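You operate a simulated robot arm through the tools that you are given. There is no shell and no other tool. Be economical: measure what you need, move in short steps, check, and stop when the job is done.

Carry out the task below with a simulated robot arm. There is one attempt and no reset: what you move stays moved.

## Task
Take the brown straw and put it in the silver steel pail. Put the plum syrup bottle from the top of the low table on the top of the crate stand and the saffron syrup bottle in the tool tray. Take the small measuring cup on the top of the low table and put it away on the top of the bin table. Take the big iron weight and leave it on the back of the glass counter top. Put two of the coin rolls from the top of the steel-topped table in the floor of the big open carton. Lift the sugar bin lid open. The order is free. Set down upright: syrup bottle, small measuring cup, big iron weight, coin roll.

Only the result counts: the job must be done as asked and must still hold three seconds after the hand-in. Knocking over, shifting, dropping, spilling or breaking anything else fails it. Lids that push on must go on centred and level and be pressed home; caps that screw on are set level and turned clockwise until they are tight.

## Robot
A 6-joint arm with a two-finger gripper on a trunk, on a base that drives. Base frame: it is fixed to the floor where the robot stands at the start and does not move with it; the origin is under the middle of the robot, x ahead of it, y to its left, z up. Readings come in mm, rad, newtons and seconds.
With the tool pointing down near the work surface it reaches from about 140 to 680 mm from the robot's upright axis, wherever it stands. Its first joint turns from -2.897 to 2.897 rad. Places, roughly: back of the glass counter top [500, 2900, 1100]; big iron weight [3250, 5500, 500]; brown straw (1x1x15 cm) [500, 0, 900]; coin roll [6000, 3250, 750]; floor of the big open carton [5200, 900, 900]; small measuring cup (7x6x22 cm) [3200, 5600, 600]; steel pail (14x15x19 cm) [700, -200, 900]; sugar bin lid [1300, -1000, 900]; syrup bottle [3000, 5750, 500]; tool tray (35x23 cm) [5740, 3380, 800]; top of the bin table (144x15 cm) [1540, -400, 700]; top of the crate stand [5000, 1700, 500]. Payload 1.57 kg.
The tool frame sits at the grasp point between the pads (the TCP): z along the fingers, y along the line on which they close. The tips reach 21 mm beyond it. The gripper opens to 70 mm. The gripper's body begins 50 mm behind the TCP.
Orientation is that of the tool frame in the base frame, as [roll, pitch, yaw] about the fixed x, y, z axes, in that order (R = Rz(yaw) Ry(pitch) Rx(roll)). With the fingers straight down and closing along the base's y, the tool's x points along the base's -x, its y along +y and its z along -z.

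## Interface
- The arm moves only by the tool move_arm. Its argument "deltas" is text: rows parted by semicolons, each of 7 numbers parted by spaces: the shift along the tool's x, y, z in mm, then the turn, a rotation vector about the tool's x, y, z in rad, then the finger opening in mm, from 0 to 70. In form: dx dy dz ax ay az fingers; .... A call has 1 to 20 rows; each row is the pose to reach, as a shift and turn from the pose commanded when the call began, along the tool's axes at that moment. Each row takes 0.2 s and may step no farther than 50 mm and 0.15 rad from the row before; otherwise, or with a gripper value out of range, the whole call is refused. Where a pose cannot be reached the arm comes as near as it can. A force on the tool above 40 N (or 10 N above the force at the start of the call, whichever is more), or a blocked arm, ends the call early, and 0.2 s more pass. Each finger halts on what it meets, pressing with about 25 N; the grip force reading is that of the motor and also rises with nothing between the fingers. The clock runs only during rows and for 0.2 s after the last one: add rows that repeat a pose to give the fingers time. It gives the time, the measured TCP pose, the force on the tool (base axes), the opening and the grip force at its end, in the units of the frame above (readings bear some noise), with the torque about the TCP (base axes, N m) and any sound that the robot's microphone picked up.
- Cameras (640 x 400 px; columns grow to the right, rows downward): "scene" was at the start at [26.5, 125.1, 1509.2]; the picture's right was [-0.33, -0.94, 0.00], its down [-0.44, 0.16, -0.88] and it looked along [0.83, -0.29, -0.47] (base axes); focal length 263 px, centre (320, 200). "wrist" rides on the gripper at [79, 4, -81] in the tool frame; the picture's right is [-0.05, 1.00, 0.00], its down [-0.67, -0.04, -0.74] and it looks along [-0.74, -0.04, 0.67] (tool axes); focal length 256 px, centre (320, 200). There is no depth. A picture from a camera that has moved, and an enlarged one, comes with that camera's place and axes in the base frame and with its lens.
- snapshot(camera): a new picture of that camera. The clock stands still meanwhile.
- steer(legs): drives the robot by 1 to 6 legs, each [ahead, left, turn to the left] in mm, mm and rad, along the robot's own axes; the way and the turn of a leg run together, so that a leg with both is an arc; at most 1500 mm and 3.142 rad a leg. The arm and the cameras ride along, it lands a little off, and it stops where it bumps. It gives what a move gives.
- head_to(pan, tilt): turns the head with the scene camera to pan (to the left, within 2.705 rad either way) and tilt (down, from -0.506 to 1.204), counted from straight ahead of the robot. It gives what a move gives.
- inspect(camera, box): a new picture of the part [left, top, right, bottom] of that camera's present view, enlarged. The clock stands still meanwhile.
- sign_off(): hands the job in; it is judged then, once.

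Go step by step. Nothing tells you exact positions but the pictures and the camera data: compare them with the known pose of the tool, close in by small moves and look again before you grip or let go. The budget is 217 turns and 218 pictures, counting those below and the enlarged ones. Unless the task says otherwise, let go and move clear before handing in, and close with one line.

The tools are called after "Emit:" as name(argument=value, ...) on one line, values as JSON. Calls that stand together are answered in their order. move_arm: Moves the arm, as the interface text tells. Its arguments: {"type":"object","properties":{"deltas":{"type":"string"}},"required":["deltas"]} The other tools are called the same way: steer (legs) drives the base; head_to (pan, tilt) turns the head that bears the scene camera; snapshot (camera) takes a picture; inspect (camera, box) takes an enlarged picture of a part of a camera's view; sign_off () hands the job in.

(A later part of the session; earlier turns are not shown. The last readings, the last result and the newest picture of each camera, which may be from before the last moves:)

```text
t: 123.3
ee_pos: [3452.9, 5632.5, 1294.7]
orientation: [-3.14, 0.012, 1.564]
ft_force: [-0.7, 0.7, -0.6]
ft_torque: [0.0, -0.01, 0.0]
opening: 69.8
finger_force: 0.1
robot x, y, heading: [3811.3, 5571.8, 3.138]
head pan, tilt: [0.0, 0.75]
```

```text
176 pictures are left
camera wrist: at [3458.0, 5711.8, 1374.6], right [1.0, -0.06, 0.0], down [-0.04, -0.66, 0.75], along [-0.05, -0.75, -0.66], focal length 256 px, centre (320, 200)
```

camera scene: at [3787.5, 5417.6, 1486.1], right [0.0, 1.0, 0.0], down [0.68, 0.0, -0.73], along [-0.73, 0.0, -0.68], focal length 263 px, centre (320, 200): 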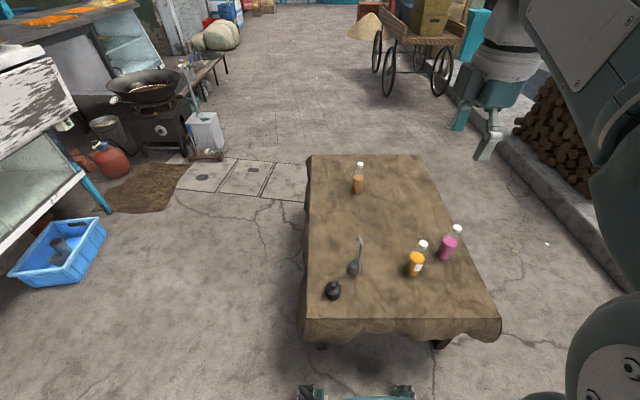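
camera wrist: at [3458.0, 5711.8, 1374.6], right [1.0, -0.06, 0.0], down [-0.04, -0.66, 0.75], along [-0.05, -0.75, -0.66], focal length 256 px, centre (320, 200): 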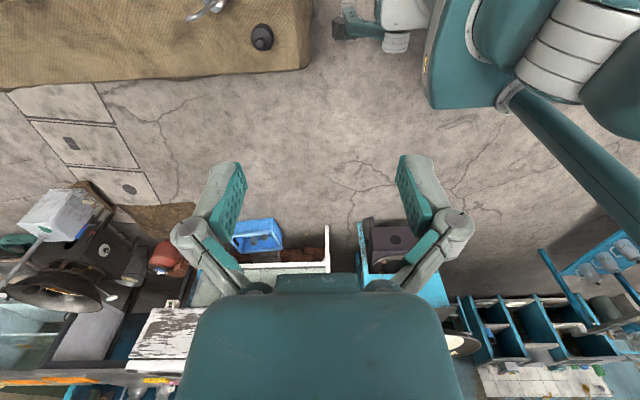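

Weight located near (3262, 5466), top about z 500. I move above it to z≈750 and look.

Emit:
move_arm(deltas="-12.8 -14.7 41.9 0 0.001 0 70; -25.6 -29.4 83.8 0 0.002 0 70; -38.4 -44.1 125.7 0 0.003 0 70; -51.2 -58.8 167.6 0 0.004 0 70; -64 -73.5 209.5 0 0.005 0 70; -76.8 -88.2 251.4 0 0.006 0 70; -89.6 -102.9 293.3 0 0.007 0 70; -102.4 -117.6 335.2 0 0.008 0 70; -115.2 -132.3 377.1 0 0.009 0 70; -128 -147 419 0 0.01 0 70; -140.8 -161.7 460.9 0 0.011 0 70; -153.6 -176.4 502.8 0 0.012 0 70; -166 -191 545 0 0.013 0 70; -166 -191 545 0 0.013 0 70")

Emit:
snapshot(camera="wrist")

Emit:
inspect(camera="scene", box=[290, 220, 480, 340])

```text
t: 126.3
ee_pos: [3259.4, 5460.3, 751.7]
orientation: [-3.14, 0.0, 1.564]
ft_force: [0.4, 0.0, 0.3]
ft_torque: [0.01, 0.0, 0.0]
opening: 70.1
finger_force: 0.1
robot x, y, heading: [3810.1, 5573.0, 3.132]
head pan, tilt: [0.0, 0.75]
```

```text
175 pictures are left
camera wrist: at [3266.0, 5539.4, 832.9], right [1.0, -0.06, 0.0], down [-0.04, -0.67, 0.74], along [-0.05, -0.74, -0.67], focal length 256 px, centre (320, 200)
```

wrist: 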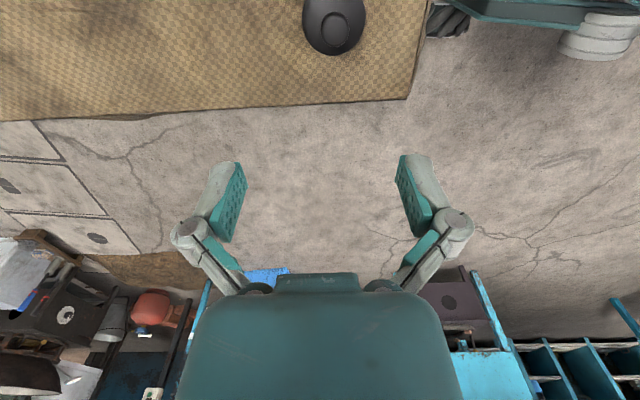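

```text
3.33 times, centred on (385, 280) of scene
camera zoom: at [3786.0, 5416.6, 1485.9], right [0.0, 1.0, 0.0], down [0.68, 0.0, -0.73], along [-0.73, 0.0, -0.68], focal length 878 px, centre (103, -67)
```

zoom: 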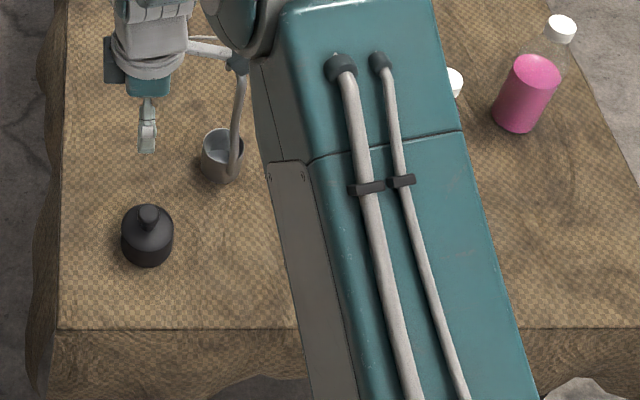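

Emit:
inspect(camera="wrist", box=[280, 0, 400, 75])

```text
5.33 times, centred on (340, 38) of wrist
camera zoom: at [3266.0, 5539.4, 832.9], right [1.0, -0.06, 0.0], down [-0.04, -0.67, 0.74], along [-0.05, -0.74, -0.67], focal length 1365 px, centre (213, 1067)
```

zoom: 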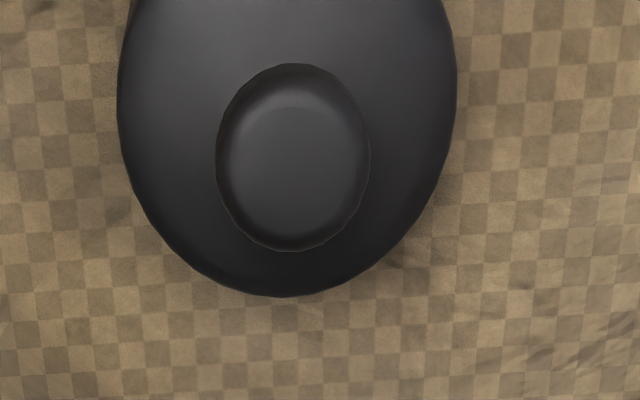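

Knob found at about (3276, 5473), top z≈575, 25 mm across. I lower over it with the fingers at 50 mm and check.

Emit:
move_arm(deltas="6 8 40 0 0 0 60; 13 17 80 0 0 0 50; 13 17 125 0 0 0 50; 13 17 125 0 0 0 50")

Emit:
snapshot(camera="wrist")

Emit:
inspect(camera="scene", box=[290, 220, 410, 320])

```text
t: 127.3
ee_pos: [3277.3, 5474.1, 625.1]
orientation: [3.141, -0.002, 1.565]
ft_force: [0.2, 0.1, -0.6]
ft_torque: [-0.01, 0.02, 0.02]
opening: 50.0
finger_force: 0.1
robot x, y, heading: [3810.2, 5572.1, 3.137]
head pan, tilt: [0.0, 0.75]
```

```text
172 pictures are left
camera wrist: at [3282.0, 5553.2, 706.8], right [1.0, -0.06, 0.0], down [-0.04, -0.67, 0.74], along [-0.05, -0.74, -0.67], focal length 256 px, centre (320, 200)
```

wrist: 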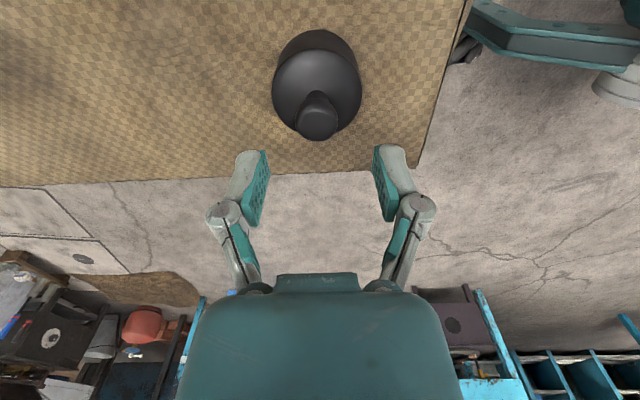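

```text
4.00 times, centred on (350, 270) of scene
camera zoom: at [3785.9, 5416.6, 1486.0], right [0.0, 1.0, 0.0], down [0.68, 0.0, -0.73], along [-0.73, 0.0, -0.68], focal length 1054 px, centre (200, -80)
```

zoom: 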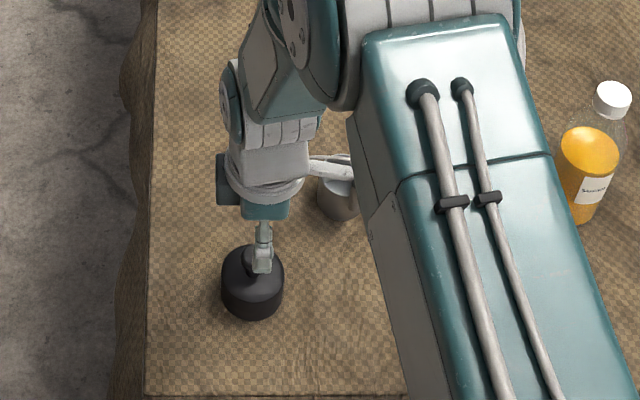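

Aligned within 3 mm. I descend onto the knob and close.

Emit:
move_arm(deltas="3 -1 25 0 0 0 50; 3 -1 40 0 0 0 50; 3 -1 50 0 0 0 50; 3 -1 50 0 0 0 25; 3 -1 50 0 0 0 0; 3 -1 50 0 0 0 0; 3 -1 50 0 0 0 0")

Emit:
snapshot(camera="wrist")

```text
t: 128.9
ee_pos: [3274.8, 5477.2, 577.4]
orientation: [-3.139, -0.001, 1.564]
ft_force: [-5.3, -0.5, 3.2]
ft_torque: [-0.01, 0.21, -0.04]
opening: 25.2
finger_force: 25.1
robot x, y, heading: [3814.9, 5570.9, 3.136]
head pan, tilt: [0.0, 0.75]
```

```text
170 pictures are left
camera wrist: at [3280.3, 5555.6, 658.3], right [1.0, -0.06, 0.0], down [-0.04, -0.67, 0.74], along [-0.05, -0.74, -0.67], focal length 256 px, centre (320, 200)
```

wrist: 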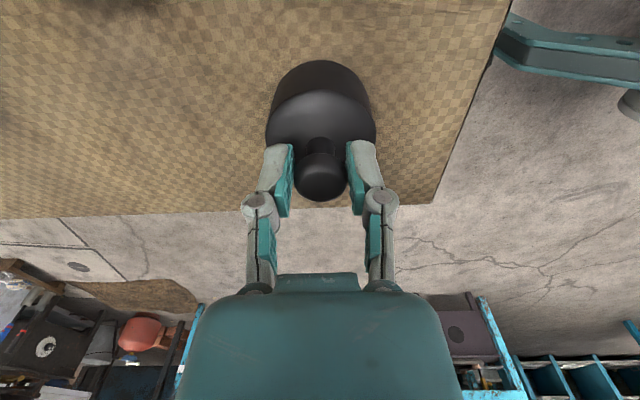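

The knob is gripped at 25 mm. I lift it.

Emit:
move_arm(deltas="0 0 -20 0 0 0 0; 0 0 -60 0 0 0 0; 0 0 -110 0 0 0 0; 0 0 -160 0 0 0 0; 0 0 -210 0 0 0 0; 0 0 -260 0 0 0 0; 0 0 -310 0 0 0 0; 0 0 -360 0 0 0 0; 0 0 -410 0 0 0 0; 0 0 -460 0 0 0 0; 0 0 -510 0 0 0 0; 0 0 -560 0 0 0 0; 0 0 -610 0 0 0 0; 0 0 -660 0 0 0 0; 0 0 -700 0 0 0 0")

Emit:
snapshot(camera="wrist")

```text
t: 132.1
ee_pos: [3275.6, 5476.3, 1278.3]
orientation: [3.139, -0.001, 1.562]
ft_force: [-0.1, 0.1, -9.5]
ft_torque: [0.03, -0.02, -0.01]
opening: 25.3
finger_force: 24.9
robot x, y, heading: [3811.3, 5571.0, 3.138]
head pan, tilt: [0.0, 0.75]
```

```text
169 pictures are left
camera wrist: at [3280.8, 5555.0, 1358.2], right [1.0, -0.06, 0.0], down [-0.04, -0.67, 0.74], along [-0.04, -0.74, -0.67], focal length 256 px, centre (320, 200)
```

wrist: 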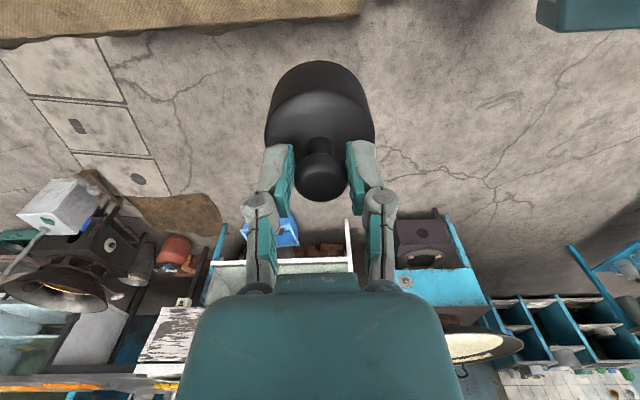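

The weight (about 1 kg) hangs steady. I tuck the arm in and drive back the way I came, to the passage behind the glass counter.

Emit:
move_arm(deltas="0 45 -10 0 0 0 0; 0 90 -20 0 0 0 0; 0 135 -20 0 0 0 0; 0 170 -20 0 0 0 0")

Emit:
steer(legs=[[-1315, 0, 0], [0, 0, -1.571], [-1490, 0, 0], [-1490, 0, 0], [-190, 0, 0], [0, 0, 1.571]])

Emit:
head_to(pan=0.0, tilt=0.3)

Emit:
snapshot(camera="scene")

```text
t: 133.1
ee_pos: [3446.8, 5476.4, 1295.7]
orientation: [3.141, -0.002, 1.563]
ft_force: [-0.3, -0.8, -11.4]
ft_torque: [0.07, -0.02, -0.02]
opening: 25.1
finger_force: 24.9
robot x, y, heading: [3813.6, 5566.2, 3.139]
head pan, tilt: [0.0, 0.75]
```

```text
t: 162.3
ee_pos: [4753.6, 2324.2, 1296.9]
orientation: [3.141, -0.001, 1.562]
ft_force: [0.5, 0.8, -9.3]
ft_torque: [0.05, 0.01, 0.03]
opening: 25.1
finger_force: 24.5
robot x, y, heading: [5119.5, 2422.3, 3.133]
head pan, tilt: [0.0, 0.75]
```

```text
t: 163.2
ee_pos: [4754.5, 2324.8, 1295.3]
orientation: [-3.141, -0.002, 1.562]
ft_force: [0.8, -0.4, -10.2]
ft_torque: [0.08, -0.03, 0.0]
opening: 25.1
finger_force: 25.0
robot x, y, heading: [5120.9, 2418.9, 3.137]
head pan, tilt: [0.0, 0.3]
```

```text
168 pictures are left
camera scene: at [5084.8, 2265.2, 1526.2], right [0.01, 1.0, 0.0], down [0.3, 0.0, -0.95], along [-0.95, 0.01, -0.3], focal length 263 px, centre (320, 200)
```

scene: 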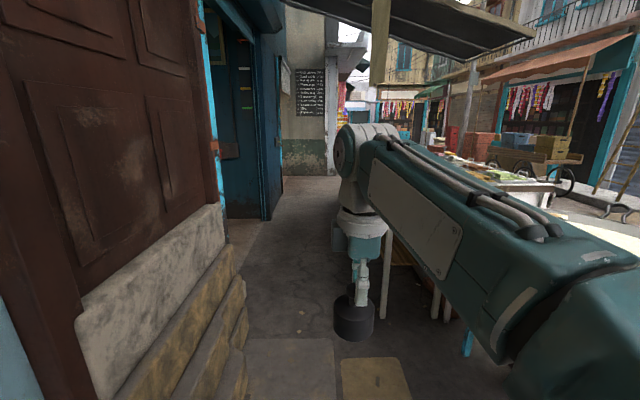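

Emit:
steer(legs=[[0, 180, 0], [1450, 0, 0], [1450, 0, 0], [1250, 0, 0]])

Emit:
head_to(pan=-1.2, tilt=0.4)

Emit:
snapshot(camera="scene")

```text
t: 184.2
ee_pos: [614.1, 2113.1, 1294.8]
orientation: [-3.141, -0.003, 1.587]
ft_force: [0.2, -0.5, -10.0]
ft_torque: [0.08, 0.0, 0.02]
opening: 25.3
finger_force: 24.8
robot x, y, heading: [978.7, 2213.3, -3.122]
head pan, tilt: [0.0, 0.3]
```

```text
t: 185.6
ee_pos: [615.2, 2113.5, 1295.7]
orientation: [-3.14, -0.003, 1.586]
ft_force: [0.1, -0.1, -9.3]
ft_torque: [0.07, -0.01, -0.02]
opening: 25.2
finger_force: 25.1
robot x, y, heading: [979.8, 2217.1, -3.121]
head pan, tilt: [-1.201, 0.4]
```

```text
167 pictures are left
camera scene: at [1004.8, 2149.4, 1517.2], right [0.93, 0.38, 0.0], down [0.15, -0.36, -0.92], along [-0.35, 0.85, -0.39], focal length 263 px, centre (320, 200)
```

scene: 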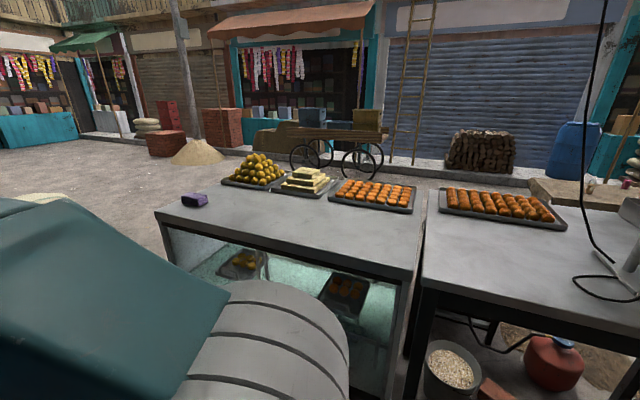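

The glass counter top spans x≈122–1018, y≈2725–3409 at z≈1100; its back strip (toward me) is clear. I turn to face it.

Emit:
steer(legs=[[0, 0, -1.591], [0, 250, 0], [80, 0, 0]])

Emit:
head_to(pan=0.0, tilt=0.6)

Emit:
snapshot(camera="scene")

Emit:
snapshot(camera="wrist")

```text
t: 192.0
ee_pos: [649.9, 2669.0, 1296.4]
orientation: [-3.141, 0.003, -0.024]
ft_force: [0.5, 0.3, -9.0]
ft_torque: [-0.01, -0.09, 0.03]
opening: 25.1
finger_force: 25.2
robot x, y, heading: [733.2, 2299.7, 1.547]
head pan, tilt: [-1.201, 0.4]
```

```text
t: 193.4
ee_pos: [646.3, 2669.5, 1296.3]
orientation: [3.141, 0.0, -0.023]
ft_force: [0.1, 0.8, -10.1]
ft_torque: [-0.01, -0.08, 0.0]
opening: 25.2
finger_force: 24.5
robot x, y, heading: [732.7, 2298.4, 1.555]
head pan, tilt: [0.0, 0.6]
```

```text
166 pictures are left
camera scene: at [578.3, 2334.7, 1498.8], right [1.0, -0.02, 0.0], down [-0.01, -0.57, -0.82], along [0.02, 0.82, -0.57], focal length 263 px, centre (320, 200)
```

scene: 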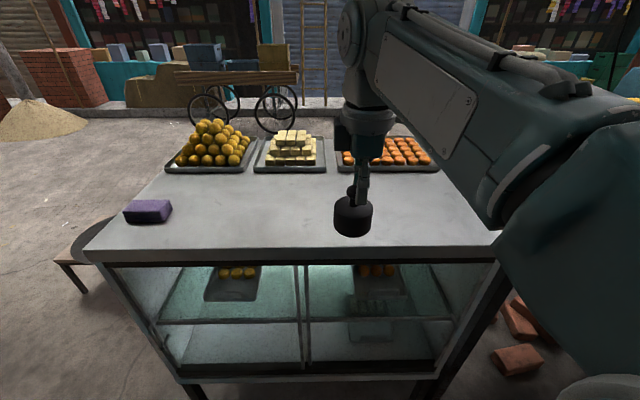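

```text
165 pictures are left
camera wrist: at [725.5, 2662.8, 1376.7], right [-0.08, -1.0, 0.0], down [-0.67, 0.05, 0.74], along [-0.74, 0.06, -0.67], focal length 256 px, centre (320, 200)
```

wrist: 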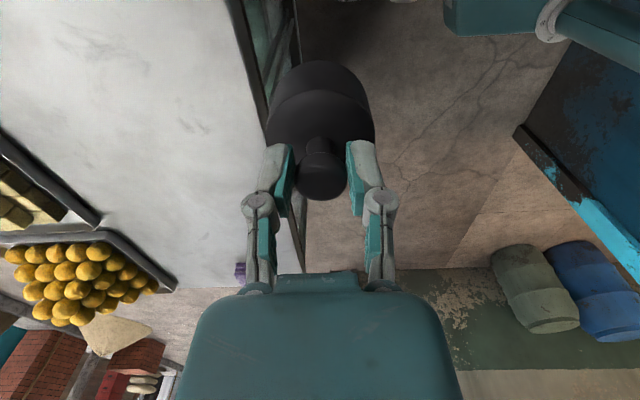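

Emit:
move_arm(deltas="0 -45 0 0 0 0 0; 0 -90 0 0 0 0 0; 0 -135 0 0 0 0 0; 0 -180 15 0 0 0 0; 0 -211 45 0 0 0 0; 0 -211 80 0 0 0 0; 0 -211 110 0 0 0 0")

Emit:
inspect(camera="scene", box=[280, 120, 440, 240])

```text
t: 195.0
ee_pos: [650.8, 2879.9, 1186.2]
orientation: [-3.14, 0.0, -0.023]
ft_force: [0.6, 0.2, -9.0]
ft_torque: [0.0, -0.03, -0.02]
opening: 25.2
finger_force: 25.1
robot x, y, heading: [733.1, 2300.2, 1.55]
head pan, tilt: [0.0, 0.6]
```

```text
3.33 times, centred on (360, 180) of scene
camera zoom: at [578.4, 2336.2, 1498.8], right [1.0, -0.02, 0.0], down [-0.01, -0.57, -0.82], along [0.02, 0.82, -0.57], focal length 878 px, centre (187, 267)
```

zoom: 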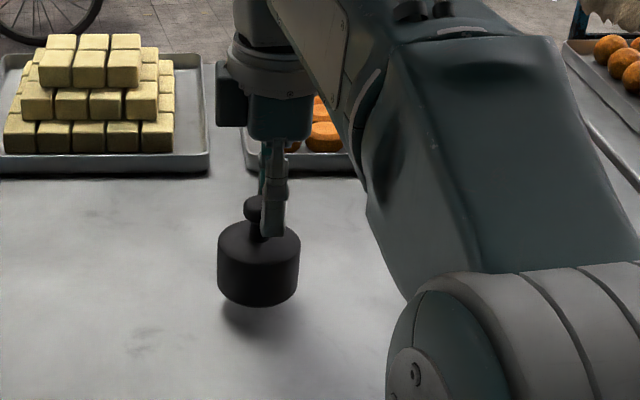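

About 15–20 mm above the top. I lower in small steps until contact.

Emit:
move_arm(deltas="0 0 6 0 0 0 0; 0 0 11 0 0 0 0; 0 0 14 0 0 0 0; 0 0 17 0 0 0 0; 0 0 20 0 0 0 0; 0 0 23 0 0 0 0; 0 0 26 0 0 0 0")

Emit:
inspect(camera="scene", box=[280, 120, 440, 240])

```text
t: 196.6
ee_pos: [650.5, 2880.2, 1161.1]
orientation: [-3.138, 0.0, -0.022]
ft_force: [-0.1, 6.9, 18.8]
ft_torque: [0.07, 0.16, -0.05]
opening: 24.9
finger_force: 24.8
robot x, y, heading: [732.6, 2303.0, 1.549]
head pan, tilt: [0.0, 0.6]
```

```text
3.33 times, centred on (360, 180) of scene
camera zoom: at [578.9, 2334.5, 1499.0], right [1.0, -0.02, 0.0], down [-0.01, -0.57, -0.82], along [0.02, 0.82, -0.57], focal length 878 px, centre (187, 267)
```

zoom: 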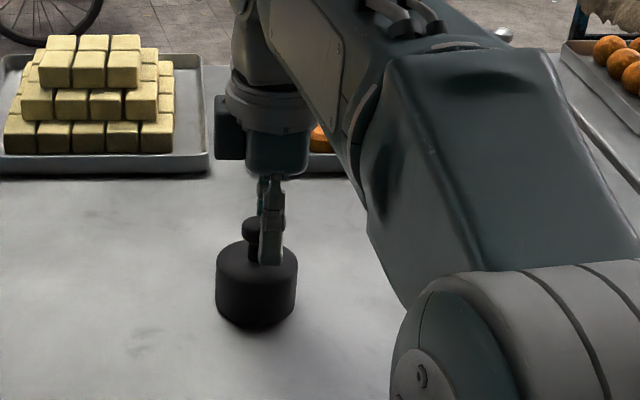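

Contact: it rests on the counter. I release and rise.

Emit:
move_arm(deltas="0 0 -2 0 0 0 0; 0 0 -2 0 0 0 35; 0 0 -2 0 0 0 50; 0 0 -2 0 0 0 50; 0 0 -30 0 0 0 50; 0 0 -70 0 0 0 50; 0 0 -110 0 0 0 50; 0 30 -140 0 0 0 50; 0 75 -150 0 0 0 50; 0 120 -150 0 0 0 60; 0 165 -150 0 0 0 70; 0 210 -150 0 0 0 70; 0 250 -150 0 0 0 70")

Emit:
snapshot(camera="scene")

```text
t: 199.4
ee_pos: [644.7, 2628.1, 1310.1]
orientation: [-3.141, 0.001, -0.022]
ft_force: [-0.1, 0.0, -0.2]
ft_torque: [-0.03, 0.01, 0.01]
opening: 69.8
finger_force: 0.0
out of reach, approached as far as the arm can: row 7, 8
robot x, y, heading: [735.1, 2301.5, 1.553]
head pan, tilt: [0.0, 0.6]
```

```text
162 pictures are left
camera scene: at [579.0, 2334.0, 1498.9], right [1.0, -0.02, 0.0], down [-0.01, -0.57, -0.82], along [0.02, 0.82, -0.57], focal length 263 px, centre (320, 200)
```

scene: 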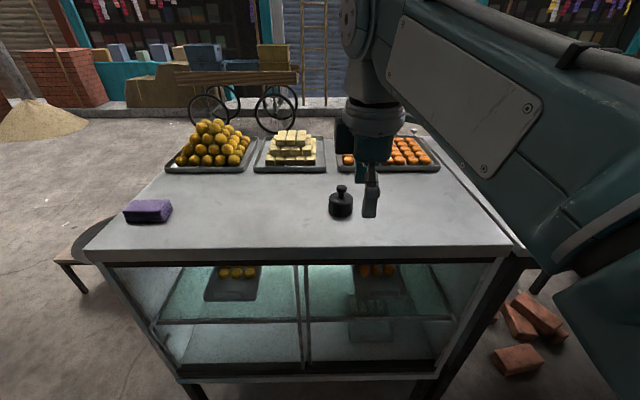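

The weight stands alone on the back of the counter. I head back to the low table by the same route.

Emit:
steer(legs=[[-80, 0, 0], [0, 0, -1.553], [1470, 0, 0], [1470, 0, 0], [1440, 0, 0], [0, 0, 1.571]])

```text
t: 222.2
ee_pos: [4788.1, 2113.3, 1314.8]
orientation: [-3.137, 0.028, -1.72]
ft_force: [-0.3, -0.4, 0.1]
ft_torque: [0.0, -0.02, 0.0]
opening: 70.0
finger_force: 0.1
robot x, y, heading: [4461.9, 2101.6, -0.137]
head pan, tilt: [0.0, 0.6]
stopped in leg 5: the robot was blocked; the commanded pose is now the measured one
```

The robot was blocked near (4462, 2102). I look what it touched.

Emit:
head_to(pan=-0.5, tilt=0.7)

Emit:
snapshot(camera="scene")

Emit:
snapshot(camera="wrist")

```text
t: 223.1
ee_pos: [4789.9, 2117.7, 1315.4]
orientation: [-3.138, 0.023, -1.718]
ft_force: [0.7, 0.2, 1.2]
ft_torque: [0.03, -0.02, -0.02]
opening: 70.0
finger_force: 0.1
robot x, y, heading: [4458.4, 2101.3, -0.135]
head pan, tilt: [-0.499, 0.7]
```

```text
161 pictures are left
camera scene: at [4490.8, 2221.9, 1491.1], right [-0.59, -0.81, 0.01], down [-0.52, 0.38, -0.77], along [0.62, -0.46, -0.64], focal length 263 px, centre (320, 200)
```

scene: 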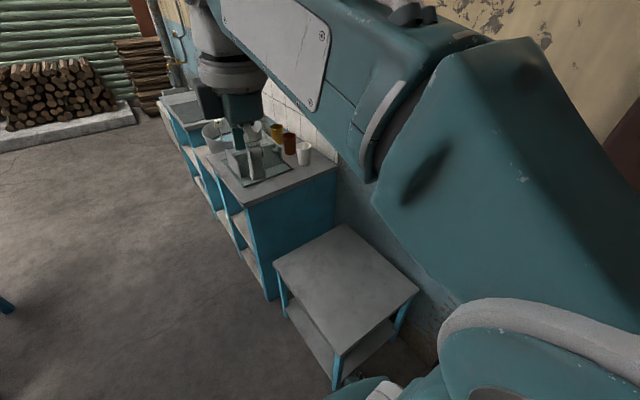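

```text
160 pictures are left
camera wrist: at [4773.8, 2037.2, 1393.9], right [-0.98, 0.2, 0.0], down [0.13, 0.64, 0.76], along [0.15, 0.75, -0.65], focal length 256 px, centre (320, 200)
```

wrist: 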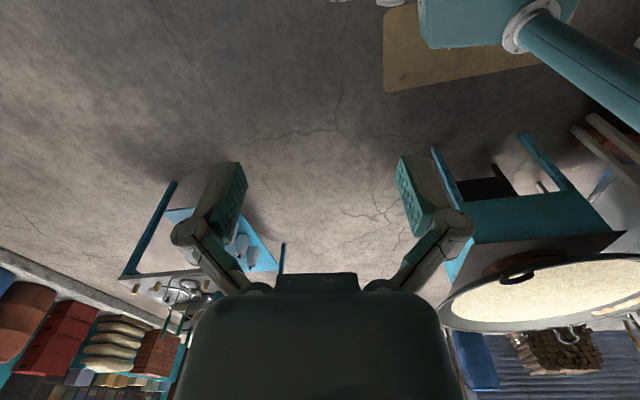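

I clipped the low stand's corner at (4754, 1933) (likely the crate stand). I back off to the left, straighten, and go on farther from it.

Emit:
steer(legs=[[-60, 0, 0], [0, 330, 0], [0, 0, 0.137], [690, 0, 0], [0, 0, 1.571]])

Emit:
head_to(pan=2.4, tilt=0.5)

Emit:
snapshot(camera="scene")

```text
t: 233.7
ee_pos: [5075.6, 2760.5, 1313.0]
orientation: [-3.139, 0.023, -0.014]
ft_force: [-0.1, -0.4, -0.1]
ft_torque: [-0.01, 0.0, -0.01]
opening: 70.0
finger_force: 0.0
robot x, y, heading: [5133.8, 2435.4, 1.569]
head pan, tilt: [-0.499, 0.7]
```

```text
t: 236.2
ee_pos: [5073.9, 2759.8, 1313.2]
orientation: [-3.137, 0.025, -0.014]
ft_force: [0.1, 0.5, 0.9]
ft_torque: [-0.03, 0.03, -0.02]
opening: 70.1
finger_force: 0.1
robot x, y, heading: [5131.6, 2434.4, 1.564]
head pan, tilt: [2.4, 0.499]
```

```text
159 pictures are left
camera scene: at [4917.8, 2310.9, 1508.0], right [-0.73, 0.68, 0.0], down [0.33, 0.35, -0.88], along [-0.59, -0.65, -0.48], focal length 263 px, centre (320, 200)
```

scene: 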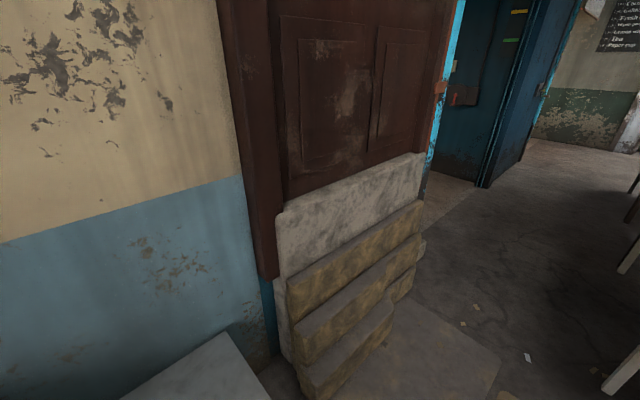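

I continue to the low table, to stand opposite the bottles.

Emit:
steer(legs=[[1490, 0, 0.007], [1490, 0, 0], [480, 0, 0], [0, 0, 1.571], [1330, 0, 0]])

Emit:
head_to(pan=0.0, tilt=0.75)

Emit:
snapshot(camera="scene")

Emit:
snapshot(camera="wrist")

```text
t: 262.9
ee_pos: [3474.3, 5825.9, 1313.3]
orientation: [-3.138, 0.024, 1.549]
ft_force: [0.3, 0.3, -0.4]
ft_torque: [-0.01, -0.04, -0.01]
opening: 70.3
finger_force: 0.1
robot x, y, heading: [3795.5, 5884.4, 3.133]
head pan, tilt: [2.4, 0.499]
```

```text
t: 265.1
ee_pos: [3474.1, 5826.3, 1313.4]
orientation: [-3.138, 0.024, 1.547]
ft_force: [0.6, 0.6, 0.0]
ft_torque: [0.0, -0.02, 0.0]
opening: 69.9
finger_force: 0.1
robot x, y, heading: [3799.6, 5881.7, 3.125]
head pan, tilt: [0.0, 0.75]
```

```text
158 pictures are left
camera scene: at [3773.5, 5729.7, 1486.0], right [0.01, 1.0, 0.0], down [0.68, -0.01, -0.73], along [-0.73, 0.01, -0.68], focal length 263 px, centre (320, 200)
```

scene: 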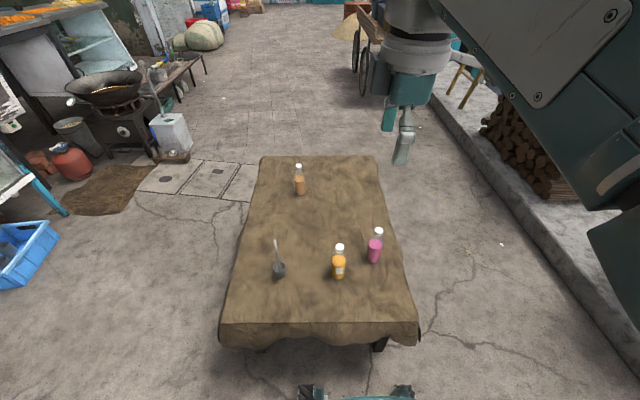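

```text
157 pictures are left
camera wrist: at [3481.0, 5907.0, 1392.1], right [1.0, -0.08, 0.0], down [-0.05, -0.65, 0.76], along [-0.06, -0.76, -0.65], focal length 256 px, centre (320, 200)
```

wrist: 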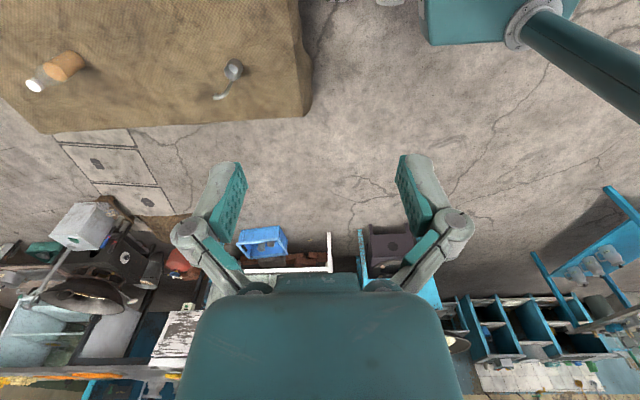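

Emit:
inspect(camera="scene", box=[255, 210, 415, 300])

```text
4.00 times, centred on (335, 255) of scene
camera zoom: at [3773.5, 5729.7, 1486.0], right [0.01, 1.0, 0.0], down [0.68, -0.01, -0.73], along [-0.73, 0.01, -0.68], focal length 1054 px, centre (260, -20)
```

zoom: 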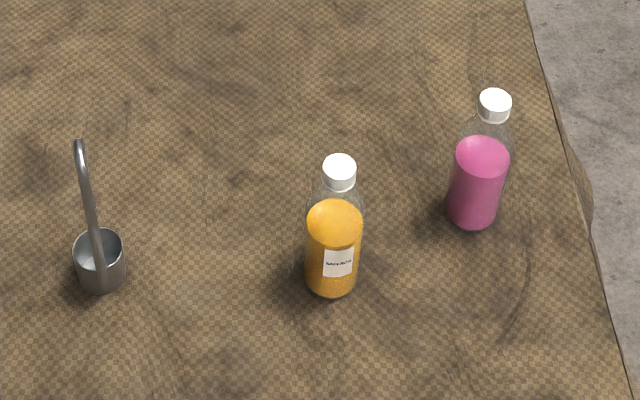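

Plum bottle: base near (3111, 5970), cap top about z 712, cap 31 mm. I drive 80 mm closer and bring the gripper above it.

Emit:
steer(legs=[[80, 0, 0.01]])

```text
t: 266.2
ee_pos: [3395.0, 5824.3, 1313.3]
orientation: [-3.138, 0.025, 1.558]
ft_force: [-0.4, -0.1, 0.1]
ft_torque: [0.02, -0.01, -0.02]
opening: 70.2
finger_force: 0.0
robot x, y, heading: [3722.9, 5882.9, 3.137]
head pan, tilt: [0.0, 0.75]
```

Emit:
move_arm(deltas="12 -22 36.1 0 0.002 0 70; 24 -44 72.2 0 0.004 0 70; 36 -66 108.3 0 0.006 0 70; 48 -88 144.4 0 0.008 0 70; 60 -110 180.4 0 0.01 0 70; 72 -132 216.5 0 0.012 0 70; 84 -154 252.5 0 0.014 0 70; 96 -176 288.6 0 0.016 0 70; 108 -198 324.7 0 0.018 0 70; 120 -220 360.8 0 0.02 0 65; 132 -242 396.9 0 0.022 0 60; 144 -264 433 0 0.024 0 55; 156 -286 469 0 0.025 0 50; 156 -286 469 0 0.025 0 50")

Emit:
snapshot(camera="wrist")

Emit:
snapshot(camera="scene")

```text
t: 269.2
ee_pos: [3107.0, 5973.6, 840.3]
orientation: [-3.136, 0.001, 1.558]
ft_force: [0.2, 0.0, -1.2]
ft_torque: [0.02, -0.02, -0.01]
opening: 50.1
finger_force: 0.0
robot x, y, heading: [3724.9, 5882.2, 3.145]
head pan, tilt: [0.0, 0.75]
```

```text
155 pictures are left
camera wrist: at [3113.8, 6051.8, 921.9], right [1.0, -0.07, 0.0], down [-0.04, -0.67, 0.75], along [-0.05, -0.74, -0.67], focal length 256 px, centre (320, 200)
```

wrist: 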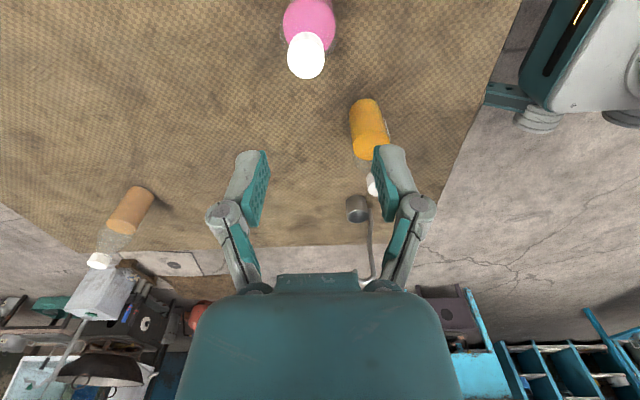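

```text
154 pictures are left
camera scene: at [3693.7, 5731.0, 1486.1], right [0.0, 1.0, 0.0], down [0.68, 0.0, -0.73], along [-0.73, 0.0, -0.68], focal length 263 px, centre (320, 200)
```

scene: 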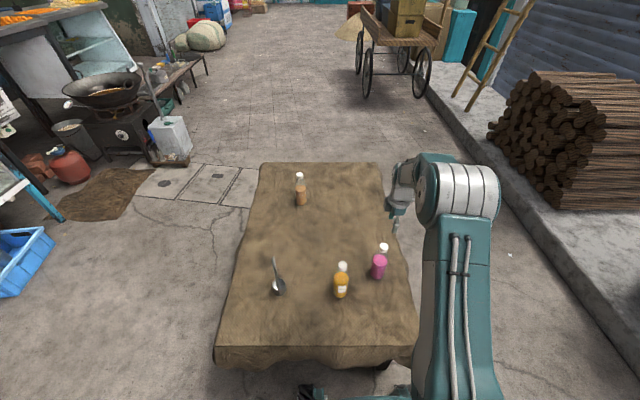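

Emit:
move_arm(deltas="0 -3 30 0 0 0 50; 0 -5 60 0 0 0 50; 0 -5 60 0 0 0 50")

Emit:
snapshot(camera="wrist")

Emit:
inspect(camera="scene", box=[340, 180, 440, 290])

```text
t: 270.0
ee_pos: [3101.9, 5971.4, 782.2]
orientation: [-3.138, 0.0, 1.558]
ft_force: [0.0, -0.9, -0.4]
ft_torque: [0.02, 0.02, 0.0]
opening: 49.6
finger_force: 0.1
robot x, y, heading: [3720.1, 5886.9, 3.14]
head pan, tilt: [0.0, 0.75]
```

```text
153 pictures are left
camera wrist: at [3108.9, 6051.2, 862.8], right [1.0, -0.07, 0.0], down [-0.04, -0.67, 0.75], along [-0.05, -0.74, -0.67], focal length 256 px, centre (320, 200)
```

wrist: 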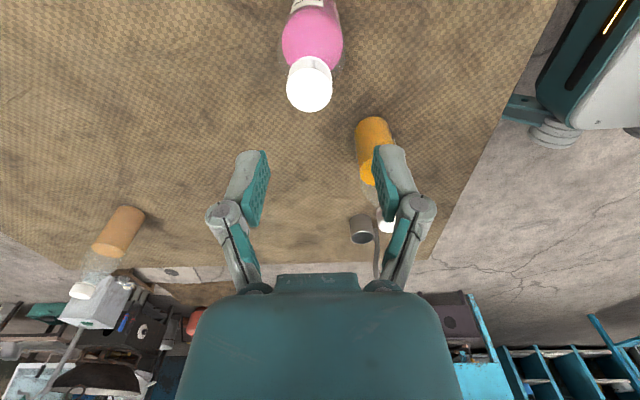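

```text
3.64 times, centred on (390, 235) of scene
camera zoom: at [3693.7, 5730.8, 1486.1], right [0.0, 1.0, 0.0], down [0.68, 0.0, -0.73], along [-0.73, 0.0, -0.68], focal length 958 px, centre (66, 73)
```

zoom: 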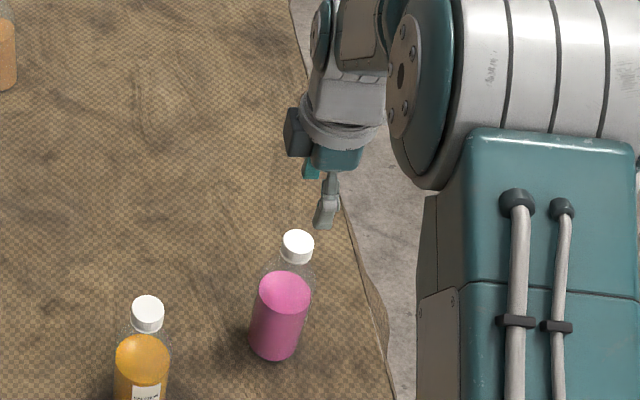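

The cap is near (3096, 5970, 690). I shift 6 mm and lower further, then look again.

Emit:
move_arm(deltas="0 -6 20 0 0 0 50; 0 -6 45 0 0 0 50; 0 -6 45 0 0 0 50")

Emit:
snapshot(camera="wrist")

Emit:
inspect(camera="scene", box=[340, 180, 440, 290])

```text
t: 270.8
ee_pos: [3097.1, 5972.3, 737.1]
orientation: [-3.137, -0.001, 1.56]
ft_force: [0.3, -0.6, 0.8]
ft_torque: [0.02, -0.02, 0.0]
opening: 49.9
finger_force: 0.1
robot x, y, heading: [3715.5, 5884.0, 3.135]
head pan, tilt: [0.0, 0.75]
```

```text
151 pictures are left
camera wrist: at [3103.0, 6051.3, 817.7], right [1.0, -0.07, 0.0], down [-0.04, -0.67, 0.75], along [-0.05, -0.74, -0.67], focal length 256 px, centre (320, 200)
```

wrist: 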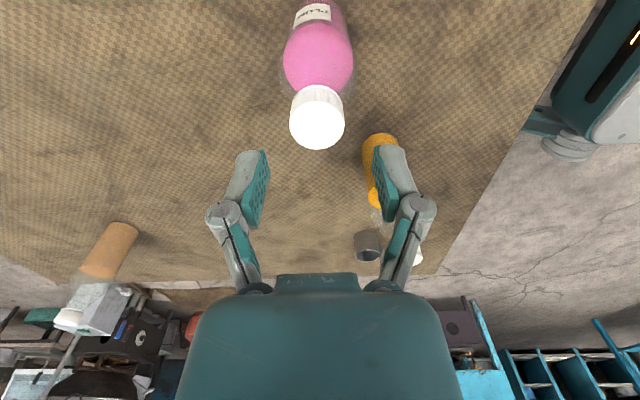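

```text
3.64 times, centred on (390, 235) of scene
camera zoom: at [3693.6, 5730.8, 1486.1], right [0.0, 1.0, 0.0], down [0.68, 0.0, -0.73], along [-0.73, 0.0, -0.68], focal length 958 px, centre (66, 73)
```

zoom: 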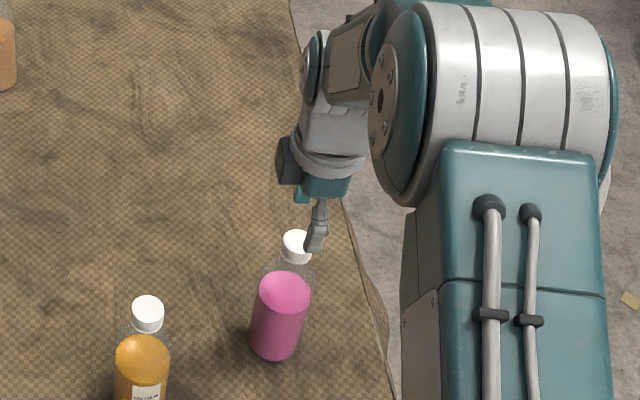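

Aligned; cap top about z 687. I lower to TCP z 680 and close on the cap.

Emit:
move_arm(deltas="1 -1 20 0 0 0 50; 1 -1 40 0 0 0 50; 1 -1 57 0 0 0 50; 1 -1 57 0 0 0 25; 1 -1 57 0 0 0 0; 1 -1 57 0 0 0 0; 1 -1 57 0 0 0 0")

Emit:
snapshot(camera="wrist")

Emit:
inspect(camera="scene", box=[340, 180, 440, 290])

```text
t: 272.4
ee_pos: [3095.1, 5974.3, 681.0]
orientation: [-3.136, 0.001, 1.558]
ft_force: [-2.5, -0.4, 11.7]
ft_torque: [-0.02, 0.03, 0.03]
opening: 31.6
finger_force: 25.3
robot x, y, heading: [3720.5, 5880.9, 3.137]
head pan, tilt: [0.0, 0.75]
```

```text
149 pictures are left
camera wrist: at [3101.9, 6052.1, 761.3], right [1.0, -0.07, -0.01], down [-0.04, -0.67, 0.75], along [-0.05, -0.74, -0.67], focal length 256 px, centre (320, 200)
```

wrist: 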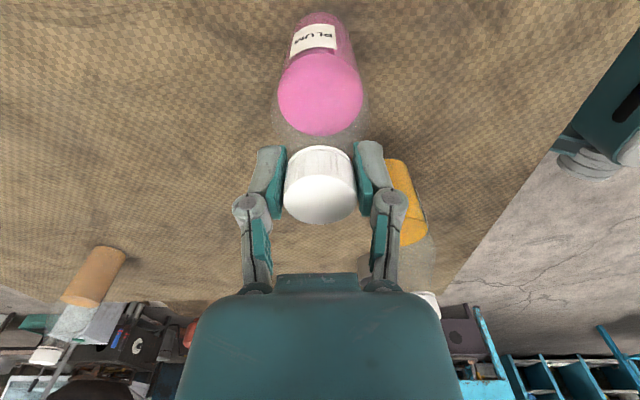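

```text
3.64 times, centred on (390, 235) of scene
camera zoom: at [3694.4, 5730.7, 1486.1], right [0.0, 1.0, 0.0], down [0.68, 0.0, -0.73], along [-0.73, 0.0, -0.68], focal length 958 px, centre (66, 73)
```

zoom: 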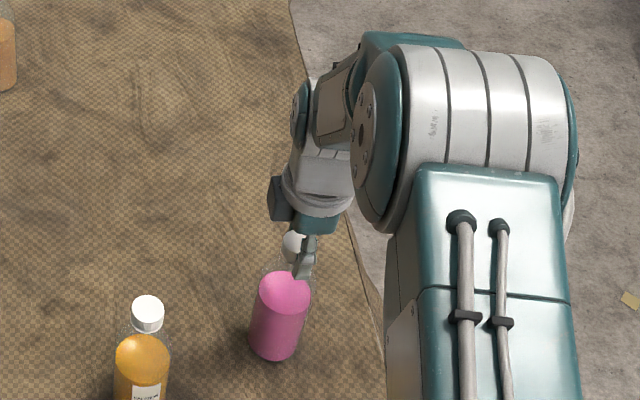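

Cap gripped. I lift the bottle and tuck the arm.

Emit:
move_arm(deltas="0 0 -15 0 0 0 0; 0 0 -40 0 0 0 0; 0 0 -80 0 0 0 0; 0 0 -120 0 0 0 0; 0 0 -165 0 0 0 0; 0 0 -210 0 0 0 0; 0 0 -255 0 0 0 0; 0 0 -300 0 0 0 0; 0 0 -345 0 0 0 0; 0 20 -385 0 0 0 0; 0 50 -420 0 0 0 0; 0 80 -455 0 0 0 0; 0 110 -490 0 0 0 0; 0 145 -520 0 0 0 0; 0 180 -550 0 0 0 0; 0 215 -580 0 0 0 0; 0 250 -600 0 0 0 0; 0 260 -600 0 0 0 0")

Emit:
snapshot(camera="wrist")

```text
t: 276.2
ee_pos: [3359.2, 5969.9, 1278.6]
orientation: [-3.137, 0.0, 1.557]
ft_force: [-0.5, 0.9, -5.1]
ft_torque: [-0.01, -0.03, 0.0]
opening: 29.2
finger_force: 24.7
robot x, y, heading: [3720.8, 5883.5, 3.133]
head pan, tilt: [0.0, 0.75]
```

```text
147 pictures are left
camera wrist: at [3365.7, 6048.3, 1359.4], right [1.0, -0.07, 0.0], down [-0.04, -0.67, 0.75], along [-0.05, -0.74, -0.67], focal length 256 px, centre (320, 200)
```

wrist: 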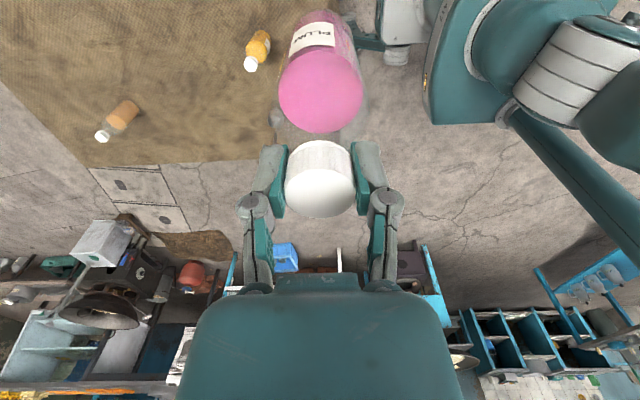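

The plum bottle is held. I drive south to the crate stand (top about x 4750–5250, y 1486–1930), facing -y.

Emit:
steer(legs=[[-1405, 0, 0.008], [0, 0, 1.571], [1490, 0, 0], [1490, 0, 0], [430, 0, 0], [0, -100, 0]])

Emit:
head_to(pan=0.0, tilt=0.75)

Emit:
snapshot(camera="scene")

```text
t: 304.1
ee_pos: [4960.0, 2091.2, 1278.6]
orientation: [-3.136, -0.01, 3.137]
ft_force: [1.1, 0.4, -4.0]
ft_torque: [-0.02, 0.0, -0.01]
opening: 28.5
finger_force: 25.3
robot x, y, heading: [5032.2, 2452.8, -1.572]
head pan, tilt: [0.0, 0.75]
```

```text
t: 304.6
ee_pos: [4960.6, 2091.2, 1278.2]
orientation: [-3.138, -0.004, 3.138]
ft_force: [0.1, 0.5, -3.7]
ft_torque: [0.0, -0.01, -0.01]
opening: 28.4
finger_force: 25.1
robot x, y, heading: [5039.9, 2456.5, -1.572]
head pan, tilt: [0.0, 0.75]
```

```text
146 pictures are left
camera scene: at [5205.3, 2430.7, 1484.5], right [-1.0, 0.0, 0.01], down [-0.01, 0.68, -0.73], along [0.0, -0.73, -0.68], focal length 263 px, centre (320, 200)
```

scene: 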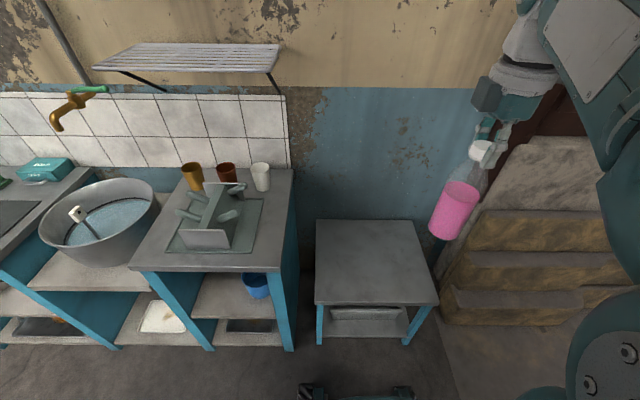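

Emit:
steer(legs=[[130, 0, 0]])

Emit:
snapshot(camera="wrist")

```text
t: 305.9
ee_pos: [4937.4, 1962.2, 1278.0]
orientation: [-3.139, 0.007, 3.135]
ft_force: [-1.5, 0.6, -4.8]
ft_torque: [0.0, 0.04, -0.03]
opening: 28.6
finger_force: 24.9
robot x, y, heading: [5028.8, 2318.4, -1.57]
head pan, tilt: [0.0, 0.75]
```

```text
145 pictures are left
camera wrist: at [4858.4, 1966.7, 1358.5], right [0.06, 1.0, 0.0], down [0.66, -0.04, 0.75], along [0.75, -0.05, -0.66], focal length 256 px, centre (320, 200)
```

wrist: 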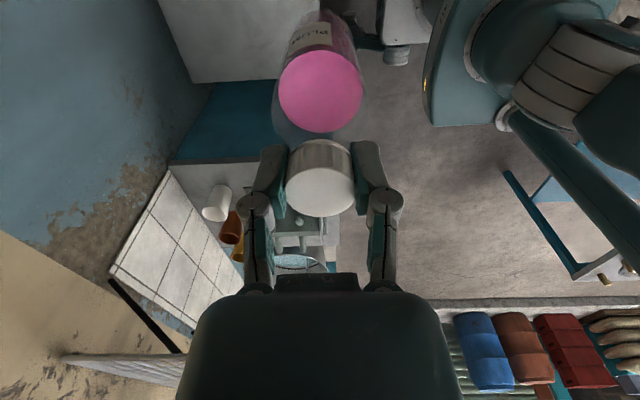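

Emit:
move_arm(deltas="0 -30 30 0 0 0 0; 0 -60 60 0 0 0 0; 0 -90 95 0 0 0 0; 0 -120 130 0 0 0 0; 0 -150 165 0 0 0 0; 0 -180 200 0 0 0 0; 0 -217 230 0 0 0 0; 0 -217 275 0 0 0 0; 0 -217 320 0 0 0 0; 0 -217 365 0 0 0 0; 0 -217 410 0 0 0 0; 0 -217 455 0 0 0 0; 0 -217 500 0 0 0 0; 0 -217 545 0 0 0 0; 0 -217 590 0 0 0 0; 0 -217 615 0 0 0 0; 0 -217 615 0 0 0 0")

Emit:
snapshot(camera="scene")

Emit:
snapshot(camera="wrist")

```text
t: 309.3
ee_pos: [4942.4, 1739.9, 682.8]
orientation: [-3.129, 0.002, 3.135]
ft_force: [1.1, 8.2, 21.3]
ft_torque: [0.94, 0.08, 0.0]
opening: 30.0
finger_force: 24.8
robot x, y, heading: [5030.8, 2323.7, -1.567]
head pan, tilt: [0.0, 0.75]
stopped in row 16: the force on the tool passed its limit at 67 N (the readings are from after the stop); the commanded pose is now the measured one
```

```text
144 pictures are left
camera scene: at [5184.3, 2300.7, 1486.1], right [-1.0, 0.0, 0.0], down [0.0, 0.68, -0.73], along [0.0, -0.73, -0.68], focal length 263 px, centre (320, 200)
```

scene: 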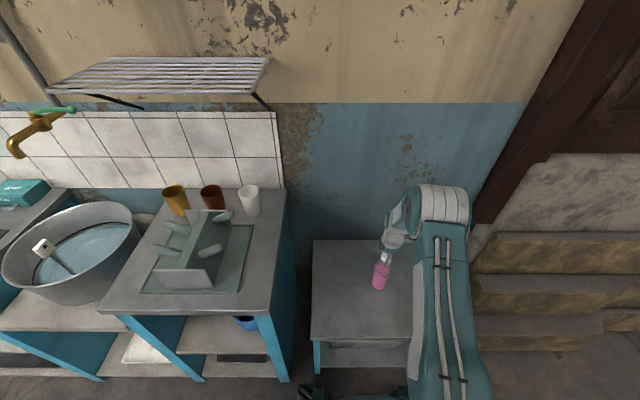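

```text
143 pictures are left
camera wrist: at [4864.1, 1744.8, 763.2], right [0.06, 1.0, -0.01], down [0.66, -0.03, 0.75], along [0.75, -0.05, -0.66], focal length 256 px, centre (320, 200)
```

wrist: 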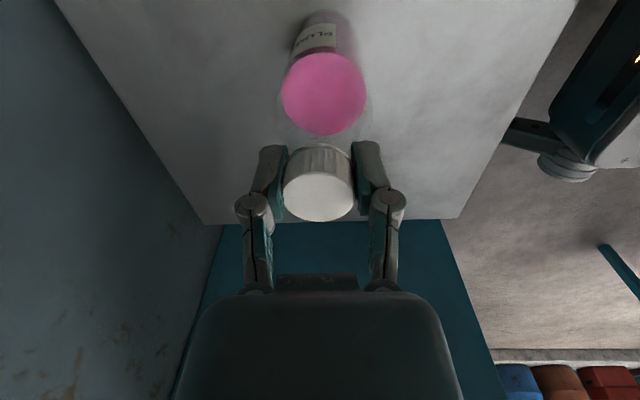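

It touched down at TCP z 683 (stand top ≈ z 510). I relax the pressure a bit and check the bottle is upright.

Emit:
move_arm(deltas="0 0 -2 0 0 0 0; 0 0 -3 0 0 0 0")

Emit:
inspect(camera="scene", box=[330, 220, 430, 310])

```text
t: 309.9
ee_pos: [4943.6, 1740.7, 684.5]
orientation: [-3.129, 0.003, 3.134]
ft_force: [-0.2, -1.0, -3.6]
ft_torque: [0.06, 0.02, 0.02]
opening: 29.0
finger_force: 25.5
robot x, y, heading: [5030.8, 2323.3, -1.57]
head pan, tilt: [0.0, 0.75]
```

```text
4.44 times, centred on (380, 265) of scene
camera zoom: at [5183.4, 2298.5, 1486.1], right [-1.0, 0.0, 0.0], down [0.0, 0.68, -0.73], along [0.0, -0.73, -0.68], focal length 1171 px, centre (53, -89)
```

zoom: 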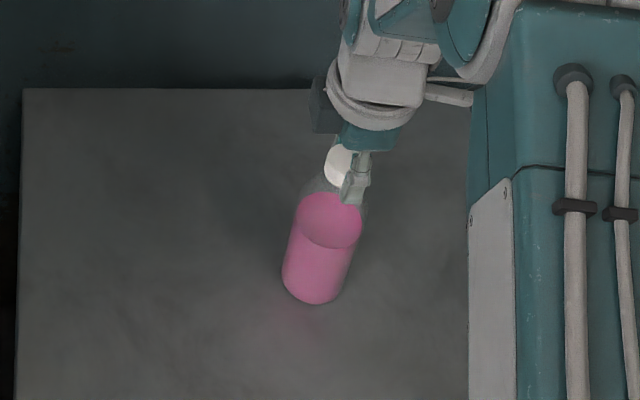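

The bottle hangs about a millimetre above the surface and looks plumb. I set it down and release.

Emit:
move_arm(deltas="0 0 1 0 0 0 0; 0 0 1.5 0 0 0 15; 0 0 1.5 0 0 0 38; 0 0 1.5 0 0 0 50; 0 0 1.5 0 0 0 50; 0 0 -30 0 0 0 50; 0 0 -70 0 0 0 50; 0 0 -110 0 0 0 50; 0 0 -155 0 0 0 50; 0 0 -200 0 0 0 50; 0 0 -245 0 0 0 50; 0 30 -290 0 0 0 50; 0 60 -330 0 0 0 50; 0 90 -370 0 0 0 50; 0 120 -410 0 0 0 50; 0 150 -450 0 0 0 60; 0 180 -490 0 0 0 70; 0 210 -530 0 0 0 70; 0 220 -570 0 0 0 70; 0 230 -610 0 0 0 70")

Emit:
inspect(camera="scene", box=[290, 200, 490, 340])

```text
refused: row 12 steps farther than a row can; nothing moved
```

```text
2.86 times, centred on (390, 270) of scene
camera zoom: at [5183.4, 2298.5, 1486.1], right [-1.0, 0.0, 0.0], down [0.0, 0.68, -0.73], along [0.0, -0.73, -0.68], focal length 753 px, centre (120, 0)
```

zoom: 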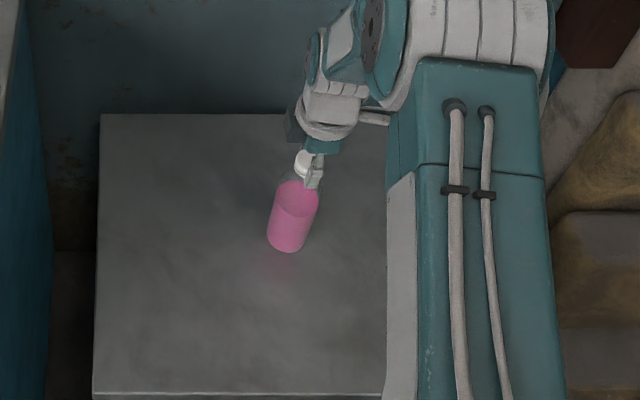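

Emit:
move_arm(deltas="0 0 1 0 0 0 0; 0 0 1.5 0 0 0 15; 0 0 1.5 0 0 0 38; 0 0 1.5 0 0 0 50; 0 0 1.5 0 0 0 50; 0 0 -30 0 0 0 50; 0 0 -70 0 0 0 50; 0 0 -110 0 0 0 50; 0 0 -155 0 0 0 50; 0 0 -200 0 0 0 50; 0 0 -245 0 0 0 50; 0 25 -285 0 0 0 50; 0 50 -325 0 0 0 50; 0 75 -365 0 0 0 50; 0 100 -405 0 0 0 50; 0 125 -445 0 0 0 60; 0 150 -485 0 0 0 70; 0 175 -525 0 0 0 70; 0 195 -565 0 0 0 70; 0 220 -605 0 0 0 70")

Emit:
snapshot(camera="scene")

```text
t: 314.1
ee_pos: [4944.9, 1967.6, 1286.9]
orientation: [-3.129, 0.004, 3.135]
ft_force: [0.0, -0.5, 0.0]
ft_torque: [-0.02, -0.03, -0.02]
opening: 70.0
finger_force: 0.0
robot x, y, heading: [5031.8, 2322.6, -1.573]
head pan, tilt: [0.0, 0.75]
```

```text
140 pictures are left
camera scene: at [5184.0, 2300.4, 1486.1], right [-1.0, 0.0, 0.0], down [0.0, 0.68, -0.73], along [0.0, -0.73, -0.68], focal length 263 px, centre (320, 200)
```

scene: 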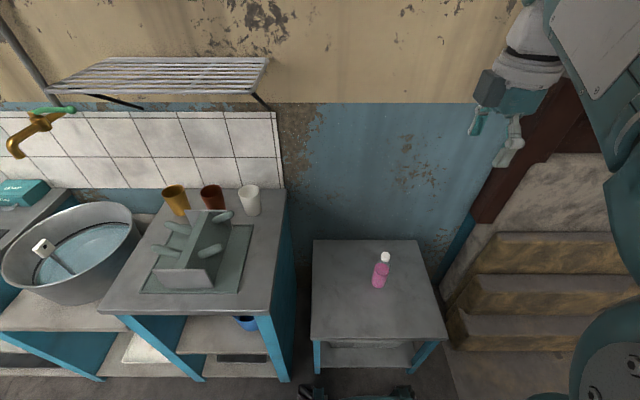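

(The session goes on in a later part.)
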